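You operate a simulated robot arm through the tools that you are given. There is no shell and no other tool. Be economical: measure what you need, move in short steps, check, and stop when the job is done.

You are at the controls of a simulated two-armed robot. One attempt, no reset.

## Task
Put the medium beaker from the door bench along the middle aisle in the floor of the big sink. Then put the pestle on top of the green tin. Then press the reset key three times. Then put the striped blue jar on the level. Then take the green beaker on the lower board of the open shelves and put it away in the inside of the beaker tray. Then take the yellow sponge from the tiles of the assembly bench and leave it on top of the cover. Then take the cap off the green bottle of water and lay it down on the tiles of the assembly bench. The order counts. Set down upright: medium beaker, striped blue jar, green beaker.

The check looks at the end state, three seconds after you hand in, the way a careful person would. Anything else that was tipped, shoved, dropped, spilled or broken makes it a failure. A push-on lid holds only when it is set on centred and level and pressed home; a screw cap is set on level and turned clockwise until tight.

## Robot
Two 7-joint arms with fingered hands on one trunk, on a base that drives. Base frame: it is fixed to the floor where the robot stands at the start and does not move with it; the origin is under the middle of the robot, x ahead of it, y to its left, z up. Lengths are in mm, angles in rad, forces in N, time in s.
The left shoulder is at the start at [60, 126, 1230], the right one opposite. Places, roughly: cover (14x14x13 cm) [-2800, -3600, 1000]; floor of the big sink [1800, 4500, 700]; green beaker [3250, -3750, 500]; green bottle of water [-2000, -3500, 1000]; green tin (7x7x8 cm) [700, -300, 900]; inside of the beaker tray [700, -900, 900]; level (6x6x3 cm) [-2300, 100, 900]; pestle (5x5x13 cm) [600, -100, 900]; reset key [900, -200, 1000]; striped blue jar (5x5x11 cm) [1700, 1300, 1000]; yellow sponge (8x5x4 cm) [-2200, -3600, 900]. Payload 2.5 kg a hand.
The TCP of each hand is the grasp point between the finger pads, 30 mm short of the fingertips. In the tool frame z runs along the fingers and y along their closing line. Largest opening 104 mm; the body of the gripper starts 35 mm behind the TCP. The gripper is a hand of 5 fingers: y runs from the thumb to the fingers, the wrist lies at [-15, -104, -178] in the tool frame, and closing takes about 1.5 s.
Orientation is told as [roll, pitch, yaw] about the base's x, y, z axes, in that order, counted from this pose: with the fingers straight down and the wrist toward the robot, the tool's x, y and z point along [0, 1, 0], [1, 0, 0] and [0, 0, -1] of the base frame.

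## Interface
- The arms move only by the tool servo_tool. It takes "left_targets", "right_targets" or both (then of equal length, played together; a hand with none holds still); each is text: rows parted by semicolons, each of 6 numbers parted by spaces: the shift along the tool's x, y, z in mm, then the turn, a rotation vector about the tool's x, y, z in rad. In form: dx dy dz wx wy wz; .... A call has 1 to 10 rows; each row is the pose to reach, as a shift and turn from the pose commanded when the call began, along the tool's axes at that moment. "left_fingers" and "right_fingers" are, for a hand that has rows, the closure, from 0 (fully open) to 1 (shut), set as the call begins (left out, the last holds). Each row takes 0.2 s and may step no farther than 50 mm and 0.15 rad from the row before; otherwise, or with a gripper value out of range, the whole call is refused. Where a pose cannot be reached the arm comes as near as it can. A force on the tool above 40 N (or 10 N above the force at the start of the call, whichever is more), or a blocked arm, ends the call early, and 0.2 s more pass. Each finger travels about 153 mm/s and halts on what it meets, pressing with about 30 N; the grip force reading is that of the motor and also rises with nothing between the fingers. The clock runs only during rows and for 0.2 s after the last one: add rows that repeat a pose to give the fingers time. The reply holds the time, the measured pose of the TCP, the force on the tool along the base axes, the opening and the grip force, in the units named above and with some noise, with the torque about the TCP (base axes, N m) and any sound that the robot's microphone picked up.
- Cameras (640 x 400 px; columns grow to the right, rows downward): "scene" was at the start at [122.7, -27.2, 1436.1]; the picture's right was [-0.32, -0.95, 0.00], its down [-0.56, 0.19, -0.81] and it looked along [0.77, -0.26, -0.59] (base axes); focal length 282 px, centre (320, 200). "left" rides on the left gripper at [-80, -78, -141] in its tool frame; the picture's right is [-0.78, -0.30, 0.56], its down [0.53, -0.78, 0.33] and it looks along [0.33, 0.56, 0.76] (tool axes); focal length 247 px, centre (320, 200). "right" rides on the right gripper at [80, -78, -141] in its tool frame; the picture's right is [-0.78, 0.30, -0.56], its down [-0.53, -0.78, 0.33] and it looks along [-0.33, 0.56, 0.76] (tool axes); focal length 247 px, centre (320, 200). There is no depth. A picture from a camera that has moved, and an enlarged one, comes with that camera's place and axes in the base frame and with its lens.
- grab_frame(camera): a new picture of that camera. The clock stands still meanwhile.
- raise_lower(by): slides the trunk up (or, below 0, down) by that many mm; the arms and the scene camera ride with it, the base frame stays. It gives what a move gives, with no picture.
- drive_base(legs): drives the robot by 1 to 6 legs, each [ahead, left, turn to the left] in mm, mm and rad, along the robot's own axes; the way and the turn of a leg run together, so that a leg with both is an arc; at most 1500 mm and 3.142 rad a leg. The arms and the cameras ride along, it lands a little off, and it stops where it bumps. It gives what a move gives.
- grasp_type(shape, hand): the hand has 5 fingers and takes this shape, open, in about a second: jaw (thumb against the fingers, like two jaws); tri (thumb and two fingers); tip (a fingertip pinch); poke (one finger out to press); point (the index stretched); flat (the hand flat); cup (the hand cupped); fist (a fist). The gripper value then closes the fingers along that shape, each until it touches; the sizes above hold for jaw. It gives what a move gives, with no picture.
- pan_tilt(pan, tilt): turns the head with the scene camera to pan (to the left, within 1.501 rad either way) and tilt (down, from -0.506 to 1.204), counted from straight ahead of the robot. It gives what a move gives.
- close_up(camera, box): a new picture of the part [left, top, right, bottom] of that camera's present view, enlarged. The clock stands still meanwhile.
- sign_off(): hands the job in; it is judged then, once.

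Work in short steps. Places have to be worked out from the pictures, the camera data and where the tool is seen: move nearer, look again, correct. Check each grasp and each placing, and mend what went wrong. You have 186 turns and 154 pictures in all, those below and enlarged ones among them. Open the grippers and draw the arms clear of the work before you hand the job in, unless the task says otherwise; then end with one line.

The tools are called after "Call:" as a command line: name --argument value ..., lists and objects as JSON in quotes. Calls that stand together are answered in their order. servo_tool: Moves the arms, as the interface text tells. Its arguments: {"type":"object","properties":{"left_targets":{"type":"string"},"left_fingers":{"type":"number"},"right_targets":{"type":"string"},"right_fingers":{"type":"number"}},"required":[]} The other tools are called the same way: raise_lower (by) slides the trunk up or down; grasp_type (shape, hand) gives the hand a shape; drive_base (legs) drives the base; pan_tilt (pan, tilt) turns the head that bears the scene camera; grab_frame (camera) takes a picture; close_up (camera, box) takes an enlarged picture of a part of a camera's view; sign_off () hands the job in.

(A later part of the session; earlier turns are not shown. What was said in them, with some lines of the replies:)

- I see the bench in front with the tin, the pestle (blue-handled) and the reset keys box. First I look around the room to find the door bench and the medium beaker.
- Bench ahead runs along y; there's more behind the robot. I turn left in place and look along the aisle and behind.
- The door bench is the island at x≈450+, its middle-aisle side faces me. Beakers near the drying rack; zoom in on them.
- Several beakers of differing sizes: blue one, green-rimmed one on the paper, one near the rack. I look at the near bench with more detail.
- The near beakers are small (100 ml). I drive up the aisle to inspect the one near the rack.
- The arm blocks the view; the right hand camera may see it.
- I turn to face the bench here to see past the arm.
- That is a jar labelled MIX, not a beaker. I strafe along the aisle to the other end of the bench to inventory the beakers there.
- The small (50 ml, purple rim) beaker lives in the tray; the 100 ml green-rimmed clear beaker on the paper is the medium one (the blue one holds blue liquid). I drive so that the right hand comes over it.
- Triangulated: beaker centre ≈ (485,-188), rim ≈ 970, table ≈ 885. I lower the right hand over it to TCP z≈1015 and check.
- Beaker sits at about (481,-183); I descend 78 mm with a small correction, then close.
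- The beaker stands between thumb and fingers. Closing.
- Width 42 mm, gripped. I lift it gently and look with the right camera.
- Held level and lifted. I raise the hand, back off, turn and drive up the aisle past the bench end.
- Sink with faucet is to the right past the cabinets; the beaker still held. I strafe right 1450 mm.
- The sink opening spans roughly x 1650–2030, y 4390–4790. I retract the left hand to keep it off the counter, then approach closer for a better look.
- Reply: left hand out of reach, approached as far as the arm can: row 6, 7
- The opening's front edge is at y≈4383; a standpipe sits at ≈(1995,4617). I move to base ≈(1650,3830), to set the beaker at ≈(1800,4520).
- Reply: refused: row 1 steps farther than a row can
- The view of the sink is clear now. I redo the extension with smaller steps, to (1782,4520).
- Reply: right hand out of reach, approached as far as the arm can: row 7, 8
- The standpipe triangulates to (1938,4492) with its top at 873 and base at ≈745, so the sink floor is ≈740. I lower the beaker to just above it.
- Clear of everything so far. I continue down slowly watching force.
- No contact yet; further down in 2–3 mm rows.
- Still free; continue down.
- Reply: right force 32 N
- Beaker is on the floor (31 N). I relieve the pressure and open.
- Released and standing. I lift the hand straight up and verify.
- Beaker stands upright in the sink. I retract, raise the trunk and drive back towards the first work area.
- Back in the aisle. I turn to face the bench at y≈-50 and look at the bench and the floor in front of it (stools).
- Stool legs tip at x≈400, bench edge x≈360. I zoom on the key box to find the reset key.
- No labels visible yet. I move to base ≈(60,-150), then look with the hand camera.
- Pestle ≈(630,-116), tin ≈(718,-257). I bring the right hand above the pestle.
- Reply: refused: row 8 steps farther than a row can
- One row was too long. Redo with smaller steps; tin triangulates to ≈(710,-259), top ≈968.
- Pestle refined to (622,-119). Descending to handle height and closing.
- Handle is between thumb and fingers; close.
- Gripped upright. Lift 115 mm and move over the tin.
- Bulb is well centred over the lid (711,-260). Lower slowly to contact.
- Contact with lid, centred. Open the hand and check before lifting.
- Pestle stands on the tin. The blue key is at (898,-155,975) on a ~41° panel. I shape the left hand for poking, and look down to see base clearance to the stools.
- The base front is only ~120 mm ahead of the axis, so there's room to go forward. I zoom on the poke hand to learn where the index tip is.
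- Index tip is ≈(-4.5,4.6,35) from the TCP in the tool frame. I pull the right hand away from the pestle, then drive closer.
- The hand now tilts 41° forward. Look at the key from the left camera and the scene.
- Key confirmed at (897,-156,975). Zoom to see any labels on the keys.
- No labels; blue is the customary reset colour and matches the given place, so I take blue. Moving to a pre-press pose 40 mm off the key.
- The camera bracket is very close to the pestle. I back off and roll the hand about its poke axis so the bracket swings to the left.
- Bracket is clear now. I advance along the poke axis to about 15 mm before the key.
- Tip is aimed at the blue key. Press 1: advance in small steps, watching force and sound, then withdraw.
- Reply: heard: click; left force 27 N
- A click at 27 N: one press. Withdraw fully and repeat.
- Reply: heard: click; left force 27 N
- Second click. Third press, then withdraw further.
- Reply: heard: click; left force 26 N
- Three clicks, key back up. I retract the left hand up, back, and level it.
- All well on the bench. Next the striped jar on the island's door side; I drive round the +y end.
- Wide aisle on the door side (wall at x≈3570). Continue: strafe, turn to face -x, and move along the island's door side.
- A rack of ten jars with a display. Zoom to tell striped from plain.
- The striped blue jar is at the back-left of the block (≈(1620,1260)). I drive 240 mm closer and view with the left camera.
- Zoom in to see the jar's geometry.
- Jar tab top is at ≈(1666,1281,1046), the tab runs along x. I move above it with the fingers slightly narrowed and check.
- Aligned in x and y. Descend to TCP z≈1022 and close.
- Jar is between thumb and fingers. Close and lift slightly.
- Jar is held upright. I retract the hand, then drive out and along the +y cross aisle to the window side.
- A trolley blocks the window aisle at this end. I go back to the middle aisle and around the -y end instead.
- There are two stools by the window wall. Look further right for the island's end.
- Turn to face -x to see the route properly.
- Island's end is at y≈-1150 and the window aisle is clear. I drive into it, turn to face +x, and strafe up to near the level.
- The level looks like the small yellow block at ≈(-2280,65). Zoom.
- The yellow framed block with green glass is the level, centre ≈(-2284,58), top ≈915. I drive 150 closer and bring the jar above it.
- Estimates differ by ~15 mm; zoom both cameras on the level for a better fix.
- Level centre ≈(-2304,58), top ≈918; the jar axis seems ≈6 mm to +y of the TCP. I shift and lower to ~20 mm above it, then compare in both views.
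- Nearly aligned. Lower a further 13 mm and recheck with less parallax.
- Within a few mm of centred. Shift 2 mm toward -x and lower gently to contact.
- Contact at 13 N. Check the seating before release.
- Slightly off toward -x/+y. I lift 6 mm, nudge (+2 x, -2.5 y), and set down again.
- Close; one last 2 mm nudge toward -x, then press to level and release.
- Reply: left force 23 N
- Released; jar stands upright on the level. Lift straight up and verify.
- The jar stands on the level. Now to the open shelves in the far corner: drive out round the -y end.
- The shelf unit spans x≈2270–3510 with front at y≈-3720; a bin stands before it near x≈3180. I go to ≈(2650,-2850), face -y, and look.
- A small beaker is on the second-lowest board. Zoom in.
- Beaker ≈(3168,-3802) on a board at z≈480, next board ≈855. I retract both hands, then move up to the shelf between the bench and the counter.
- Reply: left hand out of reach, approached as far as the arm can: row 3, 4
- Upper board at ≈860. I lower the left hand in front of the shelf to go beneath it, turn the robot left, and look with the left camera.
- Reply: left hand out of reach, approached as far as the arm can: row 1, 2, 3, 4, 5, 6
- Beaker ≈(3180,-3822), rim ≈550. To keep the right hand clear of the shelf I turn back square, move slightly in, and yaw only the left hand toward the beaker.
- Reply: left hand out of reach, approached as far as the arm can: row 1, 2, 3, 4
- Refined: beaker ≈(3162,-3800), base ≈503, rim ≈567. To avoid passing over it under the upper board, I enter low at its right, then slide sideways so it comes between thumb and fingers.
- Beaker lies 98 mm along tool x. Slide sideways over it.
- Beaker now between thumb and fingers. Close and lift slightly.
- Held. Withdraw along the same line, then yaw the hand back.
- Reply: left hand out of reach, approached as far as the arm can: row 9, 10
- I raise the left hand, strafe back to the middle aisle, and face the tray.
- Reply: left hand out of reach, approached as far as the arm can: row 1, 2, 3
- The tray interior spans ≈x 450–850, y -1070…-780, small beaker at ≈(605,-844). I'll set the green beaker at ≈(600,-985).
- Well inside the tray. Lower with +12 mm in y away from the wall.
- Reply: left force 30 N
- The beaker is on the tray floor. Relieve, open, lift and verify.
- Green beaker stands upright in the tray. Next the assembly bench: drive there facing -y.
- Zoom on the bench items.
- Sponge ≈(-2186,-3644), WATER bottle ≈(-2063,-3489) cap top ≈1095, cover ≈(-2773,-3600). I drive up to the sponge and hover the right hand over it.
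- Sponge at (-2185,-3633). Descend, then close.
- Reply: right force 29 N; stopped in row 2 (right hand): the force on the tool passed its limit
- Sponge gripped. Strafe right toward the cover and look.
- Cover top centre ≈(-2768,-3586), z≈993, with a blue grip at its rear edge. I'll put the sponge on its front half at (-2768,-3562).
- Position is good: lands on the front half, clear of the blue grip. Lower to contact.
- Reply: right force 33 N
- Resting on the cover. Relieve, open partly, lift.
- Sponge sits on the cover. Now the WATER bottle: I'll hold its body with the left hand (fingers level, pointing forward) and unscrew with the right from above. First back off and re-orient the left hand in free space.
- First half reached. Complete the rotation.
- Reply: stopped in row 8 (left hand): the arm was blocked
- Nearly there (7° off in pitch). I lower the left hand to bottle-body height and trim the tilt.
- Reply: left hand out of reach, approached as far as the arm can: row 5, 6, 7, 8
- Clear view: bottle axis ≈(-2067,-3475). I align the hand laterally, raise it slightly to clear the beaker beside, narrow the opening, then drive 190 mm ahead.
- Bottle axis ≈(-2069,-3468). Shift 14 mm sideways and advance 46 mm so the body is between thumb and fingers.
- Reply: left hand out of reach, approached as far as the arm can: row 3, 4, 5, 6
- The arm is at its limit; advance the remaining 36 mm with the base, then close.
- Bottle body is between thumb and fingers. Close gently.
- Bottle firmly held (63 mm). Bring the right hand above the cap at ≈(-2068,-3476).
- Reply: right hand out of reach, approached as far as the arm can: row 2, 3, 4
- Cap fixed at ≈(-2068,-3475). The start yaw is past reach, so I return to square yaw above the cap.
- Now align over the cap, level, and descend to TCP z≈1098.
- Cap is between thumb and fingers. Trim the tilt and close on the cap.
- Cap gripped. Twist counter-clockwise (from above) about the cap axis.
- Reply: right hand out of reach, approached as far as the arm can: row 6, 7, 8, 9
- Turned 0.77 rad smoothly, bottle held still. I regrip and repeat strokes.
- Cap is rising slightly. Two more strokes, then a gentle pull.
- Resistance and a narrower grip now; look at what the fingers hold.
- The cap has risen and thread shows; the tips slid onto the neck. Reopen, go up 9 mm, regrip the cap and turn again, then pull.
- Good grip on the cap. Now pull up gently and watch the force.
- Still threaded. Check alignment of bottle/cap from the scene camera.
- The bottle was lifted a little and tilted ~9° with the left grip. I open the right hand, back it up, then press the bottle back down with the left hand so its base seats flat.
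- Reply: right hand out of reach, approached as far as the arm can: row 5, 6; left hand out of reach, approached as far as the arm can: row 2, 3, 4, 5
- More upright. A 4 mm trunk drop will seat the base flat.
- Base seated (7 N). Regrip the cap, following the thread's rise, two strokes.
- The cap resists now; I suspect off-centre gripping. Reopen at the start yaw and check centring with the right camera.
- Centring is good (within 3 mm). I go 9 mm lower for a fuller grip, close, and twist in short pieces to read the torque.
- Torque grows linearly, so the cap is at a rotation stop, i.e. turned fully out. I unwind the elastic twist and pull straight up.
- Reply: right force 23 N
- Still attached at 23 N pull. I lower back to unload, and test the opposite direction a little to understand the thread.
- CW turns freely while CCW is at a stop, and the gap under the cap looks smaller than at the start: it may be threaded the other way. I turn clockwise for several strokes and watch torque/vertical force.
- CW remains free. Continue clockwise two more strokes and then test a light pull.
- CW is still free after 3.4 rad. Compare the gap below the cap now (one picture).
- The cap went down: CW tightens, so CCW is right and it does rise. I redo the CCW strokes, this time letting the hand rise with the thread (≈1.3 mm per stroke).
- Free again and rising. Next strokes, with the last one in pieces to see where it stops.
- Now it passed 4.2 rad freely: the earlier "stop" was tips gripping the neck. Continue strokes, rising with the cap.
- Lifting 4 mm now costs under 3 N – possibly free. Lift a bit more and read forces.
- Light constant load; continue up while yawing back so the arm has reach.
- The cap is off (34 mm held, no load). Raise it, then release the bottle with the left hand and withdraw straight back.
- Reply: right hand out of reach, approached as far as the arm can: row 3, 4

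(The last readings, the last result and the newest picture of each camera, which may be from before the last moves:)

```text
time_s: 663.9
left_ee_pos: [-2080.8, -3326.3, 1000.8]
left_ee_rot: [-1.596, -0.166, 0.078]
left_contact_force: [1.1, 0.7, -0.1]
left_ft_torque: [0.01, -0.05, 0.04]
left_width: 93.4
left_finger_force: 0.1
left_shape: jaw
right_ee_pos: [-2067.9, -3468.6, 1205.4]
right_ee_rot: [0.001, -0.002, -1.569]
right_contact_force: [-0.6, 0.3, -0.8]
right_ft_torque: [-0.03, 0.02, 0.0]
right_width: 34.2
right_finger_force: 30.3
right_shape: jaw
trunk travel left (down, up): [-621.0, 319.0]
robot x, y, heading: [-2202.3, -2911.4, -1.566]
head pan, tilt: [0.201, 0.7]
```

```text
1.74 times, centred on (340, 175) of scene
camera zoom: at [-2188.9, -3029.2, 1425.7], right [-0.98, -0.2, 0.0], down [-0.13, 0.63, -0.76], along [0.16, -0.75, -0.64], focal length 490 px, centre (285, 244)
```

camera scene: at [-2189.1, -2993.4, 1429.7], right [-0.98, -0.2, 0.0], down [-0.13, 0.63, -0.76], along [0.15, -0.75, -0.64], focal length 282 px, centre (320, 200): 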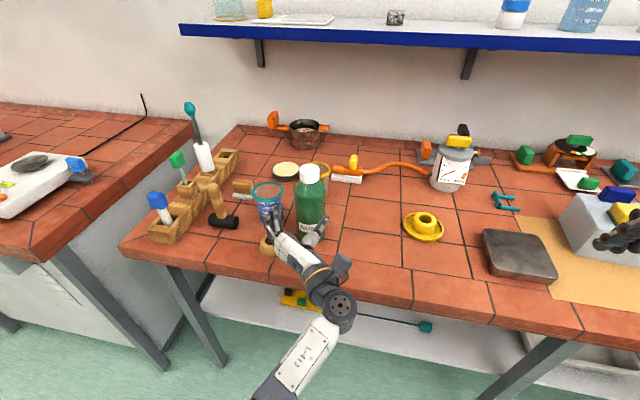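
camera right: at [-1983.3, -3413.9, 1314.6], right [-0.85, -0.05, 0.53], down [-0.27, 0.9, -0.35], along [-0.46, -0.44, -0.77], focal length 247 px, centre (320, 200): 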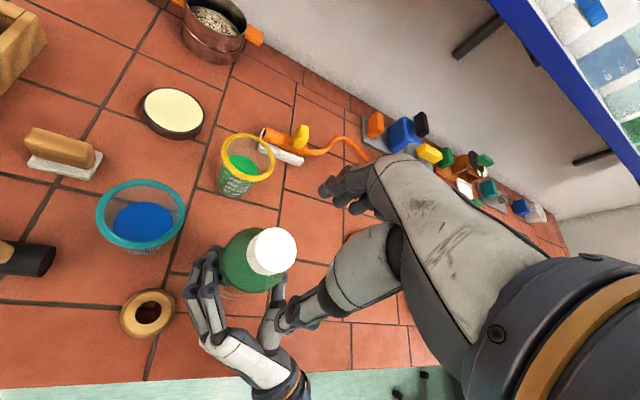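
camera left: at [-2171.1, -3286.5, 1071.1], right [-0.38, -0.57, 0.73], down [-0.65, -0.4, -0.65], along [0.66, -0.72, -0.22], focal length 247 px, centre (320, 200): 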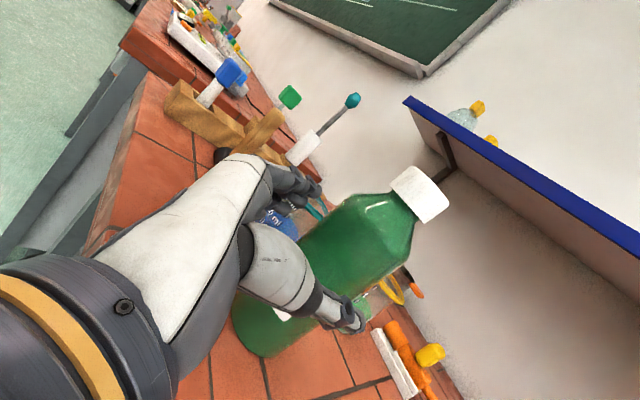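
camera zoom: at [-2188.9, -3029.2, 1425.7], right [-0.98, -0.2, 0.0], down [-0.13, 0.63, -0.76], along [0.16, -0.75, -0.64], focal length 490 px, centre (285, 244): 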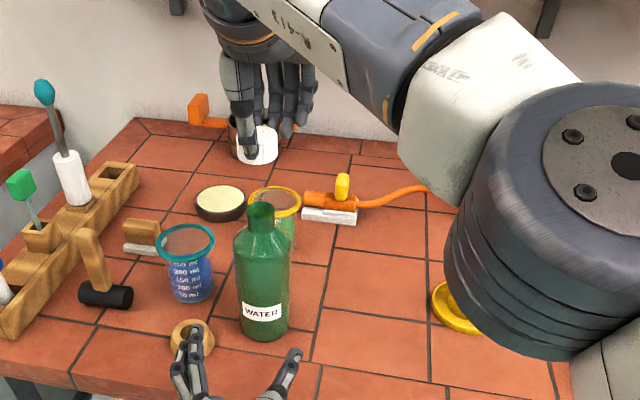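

Bottle stands open and upright; the cap is in the right hand. Move to the free tiles at ≈(-2235,-3545) and lower.

Call:
servo_tool --right_targets "-34 15 0 0 0 0; -68 30 0 0 0 0; -102 46 0 0 0 0; -136 61 0 0 0 0; -167 76 0 0 0 0; -167 76 0 0 0 0"

Call:
servo_tool --right_targets "0 0 45 0 0 0; 0 0 90 0 0 0; 0 0 135 0 0 0; 0 0 180 0 0 0; 0 0 220 0 0 0; 0 0 250 0 0 0; 0 0 250 0 0 0"

Call:
servo_tool --right_targets "0 0 4 0 0 0; 0 0 8 0 0 0; 0 0 12 0 0 0; 0 0 15 0 0 0; 0 0 15 0 0 0"

```text
time_s: 665.3
left_ee_pos: [-2079.2, -3327.9, 1002.6]
left_ee_rot: [-1.595, -0.164, 0.079]
left_contact_force: [-0.7, -0.5, 0.3]
left_ft_torque: [-0.02, -0.01, 0.0]
left_width: 93.6
left_finger_force: 0.1
left_shape: jaw
right_ee_pos: [-2234.7, -3547.0, 1205.2]
right_ee_rot: [0.003, 0.0, -1.567]
right_contact_force: [-0.2, 0.8, 0.1]
right_ft_torque: [0.03, -0.01, -0.05]
right_width: 34.2
right_finger_force: 30.5
right_shape: jaw
trunk travel left (down, up): [-621.0, 319.0]
robot x, y, heading: [-2206.1, -2905.7, -1.567]
head pan, tilt: [0.201, 0.7]
```

```text
time_s: 666.9
left_ee_pos: [-2078.7, -3328.5, 1001.2]
left_ee_rot: [-1.595, -0.166, 0.079]
left_contact_force: [0.3, 0.2, 0.1]
left_ft_torque: [0.01, 0.01, 0.0]
left_width: 93.4
left_finger_force: 0.1
left_shape: jaw
right_ee_pos: [-2233.9, -3546.5, 955.6]
right_ee_rot: [0.001, 0.0, -1.568]
right_contact_force: [-0.4, 0.0, 0.0]
right_ft_torque: [0.0, -0.03, 0.0]
right_width: 34.2
right_finger_force: 30.0
right_shape: jaw
trunk travel left (down, up): [-621.0, 319.0]
robot x, y, heading: [-2205.3, -2907.8, -1.564]
head pan, tilt: [0.201, 0.7]
```

```text
time_s: 668.1
left_ee_pos: [-2080.2, -3327.4, 1001.0]
left_ee_rot: [-1.596, -0.165, 0.078]
left_contact_force: [0.1, 0.6, 0.1]
left_ft_torque: [-0.03, -0.02, -0.02]
left_width: 93.4
left_finger_force: 0.0
left_shape: jaw
right_ee_pos: [-2233.5, -3545.4, 940.9]
right_ee_rot: [0.002, -0.001, -1.571]
right_contact_force: [-0.7, 0.4, 1.1]
right_ft_torque: [-0.02, -0.02, 0.0]
right_width: 34.3
right_finger_force: 29.4
right_shape: jaw
trunk travel left (down, up): [-621.0, 319.0]
robot x, y, heading: [-2208.1, -2907.4, -1.566]
head pan, tilt: [0.201, 0.7]
```

Call:
servo_tool --right_targets "0 0 2 0 0 0; 0 0 4 0 0 0; 0 0 6 0 0 0; 0 0 6 0 0 0"

Call:
servo_tool --right_targets "0 0 2 0 0 0; 0 0 4 0 0 0; 0 0 4 0 0 0"

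```text
time_s: 669.1
left_ee_pos: [-2080.3, -3326.8, 1004.1]
left_ee_rot: [-1.599, -0.163, 0.077]
left_contact_force: [-0.5, 0.0, 0.3]
left_ft_torque: [0.02, -0.01, 0.03]
left_width: 93.4
left_finger_force: 0.0
left_shape: jaw
right_ee_pos: [-2233.7, -3545.7, 939.8]
right_ee_rot: [0.003, -0.009, -1.569]
right_contact_force: [-0.2, 1.9, 23.8]
right_ft_torque: [-0.08, 0.04, 0.01]
right_width: 35.3
right_finger_force: 30.0
right_shape: jaw
trunk travel left (down, up): [-621.0, 319.0]
robot x, y, heading: [-2205.4, -2906.2, -1.571]
head pan, tilt: [0.201, 0.7]
```

```text
time_s: 669.9
left_ee_pos: [-2079.9, -3325.7, 1003.4]
left_ee_rot: [-1.6, -0.163, 0.078]
left_contact_force: [0.6, 0.0, -0.1]
left_ft_torque: [0.0, 0.02, -0.01]
left_width: 93.6
left_finger_force: 0.1
left_shape: jaw
right_ee_pos: [-2233.6, -3545.1, 938.4]
right_ee_rot: [0.004, -0.013, -1.569]
right_contact_force: [-1.0, 4.0, 34.5]
right_ft_torque: [-0.05, 0.02, 0.0]
right_width: 36.1
right_finger_force: 30.3
right_shape: jaw
trunk travel left (down, up): [-621.0, 319.0]
robot x, y, heading: [-2205.3, -2909.9, -1.565]
head pan, tilt: [0.201, 0.7]
```

Cap is on the tiles. Relieve, open, lift the right hand clear, and draw both arms back.

Call:
servo_tool --right_targets "0 0 -8 0 0 0; 0 0 -8 0 0 0"

Call:
servo_tool --right_targets "0 0 0 0 0 0; 0 0 0 0 0 0; 0 0 0 0 0 0; 0 0 0 0 0 0; 0 0 0 0 0 0" --right_fingers 0.2

Call:
servo_tool --right_targets "0 0 -20 0 0 0; 0 0 -55 0 0 0; 0 0 -100 0 0 0; 0 0 -145 0 0 0; 0 0 -190 0 0 0; 0 0 -235 0 0 0; 0 0 -265 0 0 0; 0 -45 -265 0 0 0; -20 -90 -265 0 0 0; -40 -130 -265 0 0 0"

Call:
drive_base --legs '[[-400, 0, 0]]'

Call:
servo_tool --right_targets "0 0 0 0 0 0; 0 0 0 0 0 0" --right_fingers 0 --left_targets "0 0 0 0 0 0; 0 0 0 0 0 0" --left_fingers 0

Call:
grab_frame --camera "scene"

```text
time_s: 670.5
left_ee_pos: [-2080.2, -3327.2, 1001.8]
left_ee_rot: [-1.596, -0.164, 0.078]
left_contact_force: [0.6, 0.6, 0.0]
left_ft_torque: [0.01, -0.01, 0.0]
left_width: 93.5
left_finger_force: 0.0
left_shape: jaw
right_ee_pos: [-2232.4, -3544.5, 940.1]
right_ee_rot: [0.0, -0.002, -1.57]
right_contact_force: [0.2, -3.3, 12.2]
right_ft_torque: [-0.33, -0.01, 0.0]
right_width: 36.1
right_finger_force: 30.5
right_shape: jaw
trunk travel left (down, up): [-621.0, 319.0]
robot x, y, heading: [-2207.0, -2901.4, -1.569]
head pan, tilt: [0.201, 0.7]
```

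```text
time_s: 671.7
left_ee_pos: [-2081.2, -3329.1, 1001.4]
left_ee_rot: [-1.597, -0.164, 0.079]
left_contact_force: [-0.1, -0.5, 0.7]
left_ft_torque: [0.05, -0.01, 0.01]
left_width: 93.4
left_finger_force: 0.1
left_shape: jaw
right_ee_pos: [-2235.2, -3545.2, 939.1]
right_ee_rot: [0.001, 0.001, -1.57]
right_contact_force: [-0.3, 0.3, -0.5]
right_ft_torque: [0.0, -0.02, 0.01]
right_width: 82.9
right_finger_force: 0.1
right_shape: jaw
trunk travel left (down, up): [-621.0, 319.0]
robot x, y, heading: [-2208.3, -2906.5, -1.562]
head pan, tilt: [0.201, 0.7]
```

```text
time_s: 673.9
left_ee_pos: [-2080.7, -3327.6, 1001.9]
left_ee_rot: [-1.596, -0.168, 0.078]
left_contact_force: [-1.3, 0.0, -0.7]
left_ft_torque: [-0.05, -0.02, 0.01]
left_width: 93.6
left_finger_force: 0.1
left_shape: jaw
right_ee_pos: [-2276.5, -3415.6, 1204.9]
right_ee_rot: [0.004, -0.001, -1.571]
right_contact_force: [-0.6, 0.0, -0.2]
right_ft_torque: [-0.02, -0.04, -0.02]
right_width: 82.9
right_finger_force: 0.1
right_shape: jaw
trunk travel left (down, up): [-621.0, 319.0]
robot x, y, heading: [-2204.3, -2904.6, -1.567]
head pan, tilt: [0.201, 0.7]
```

```text
time_s: 676.4
left_ee_pos: [-2082.9, -2931.9, 1002.3]
left_ee_rot: [-1.597, -0.166, 0.079]
left_contact_force: [0.4, 0.0, 0.1]
left_ft_torque: [0.02, 0.01, -0.02]
left_width: 93.5
left_finger_force: 0.0
left_shape: jaw
right_ee_pos: [-2276.6, -3020.4, 1204.7]
right_ee_rot: [0.0, 0.0, -1.569]
right_contact_force: [0.0, 0.0, 0.5]
right_ft_torque: [0.03, 0.01, 0.01]
right_width: 82.9
right_finger_force: 0.0
right_shape: jaw
trunk travel left (down, up): [-621.0, 319.0]
robot x, y, heading: [-2209.4, -2509.7, -1.564]
head pan, tilt: [0.201, 0.7]
```

```text
time_s: 677.0
left_ee_pos: [-2081.9, -2932.2, 1001.8]
left_ee_rot: [-1.594, -0.165, 0.077]
left_contact_force: [-0.5, 0.1, 0.4]
left_ft_torque: [-0.03, -0.01, 0.03]
left_width: 103.5
left_finger_force: 0.0
left_shape: jaw
right_ee_pos: [-2276.6, -3021.3, 1204.8]
right_ee_rot: [0.002, 0.001, -1.568]
right_contact_force: [-0.9, 0.4, 0.6]
right_ft_torque: [-0.02, 0.0, 0.02]
right_width: 103.7
right_finger_force: 0.1
right_shape: jaw
trunk travel left (down, up): [-621.0, 319.0]
robot x, y, heading: [-2209.6, -2507.5, -1.566]
head pan, tilt: [0.201, 0.7]
```

```text
0 pictures are left
camera scene: at [-2190.3, -2633.8, 1425.7], right [-0.98, -0.2, 0.0], down [-0.13, 0.63, -0.76], along [0.16, -0.75, -0.64], focal length 282 px, centre (320, 200)
```

scene: 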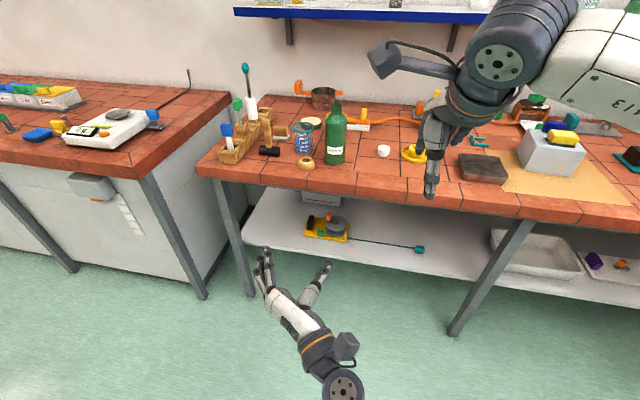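

The last picture shows the cap on the tiles, the bottle upright and open, and the sponge on the cover. Both grippers are open and clear, so I hand in.

Call:
sign_off

```text
The job is handed in.
```

I did all seven steps in order and handed the job in, but two of the targets were guesses: I took the clear, green-rimmed 100 ml beaker as the medium one and the unlabelled blue key as the reset key (pressed three times, three clicks).
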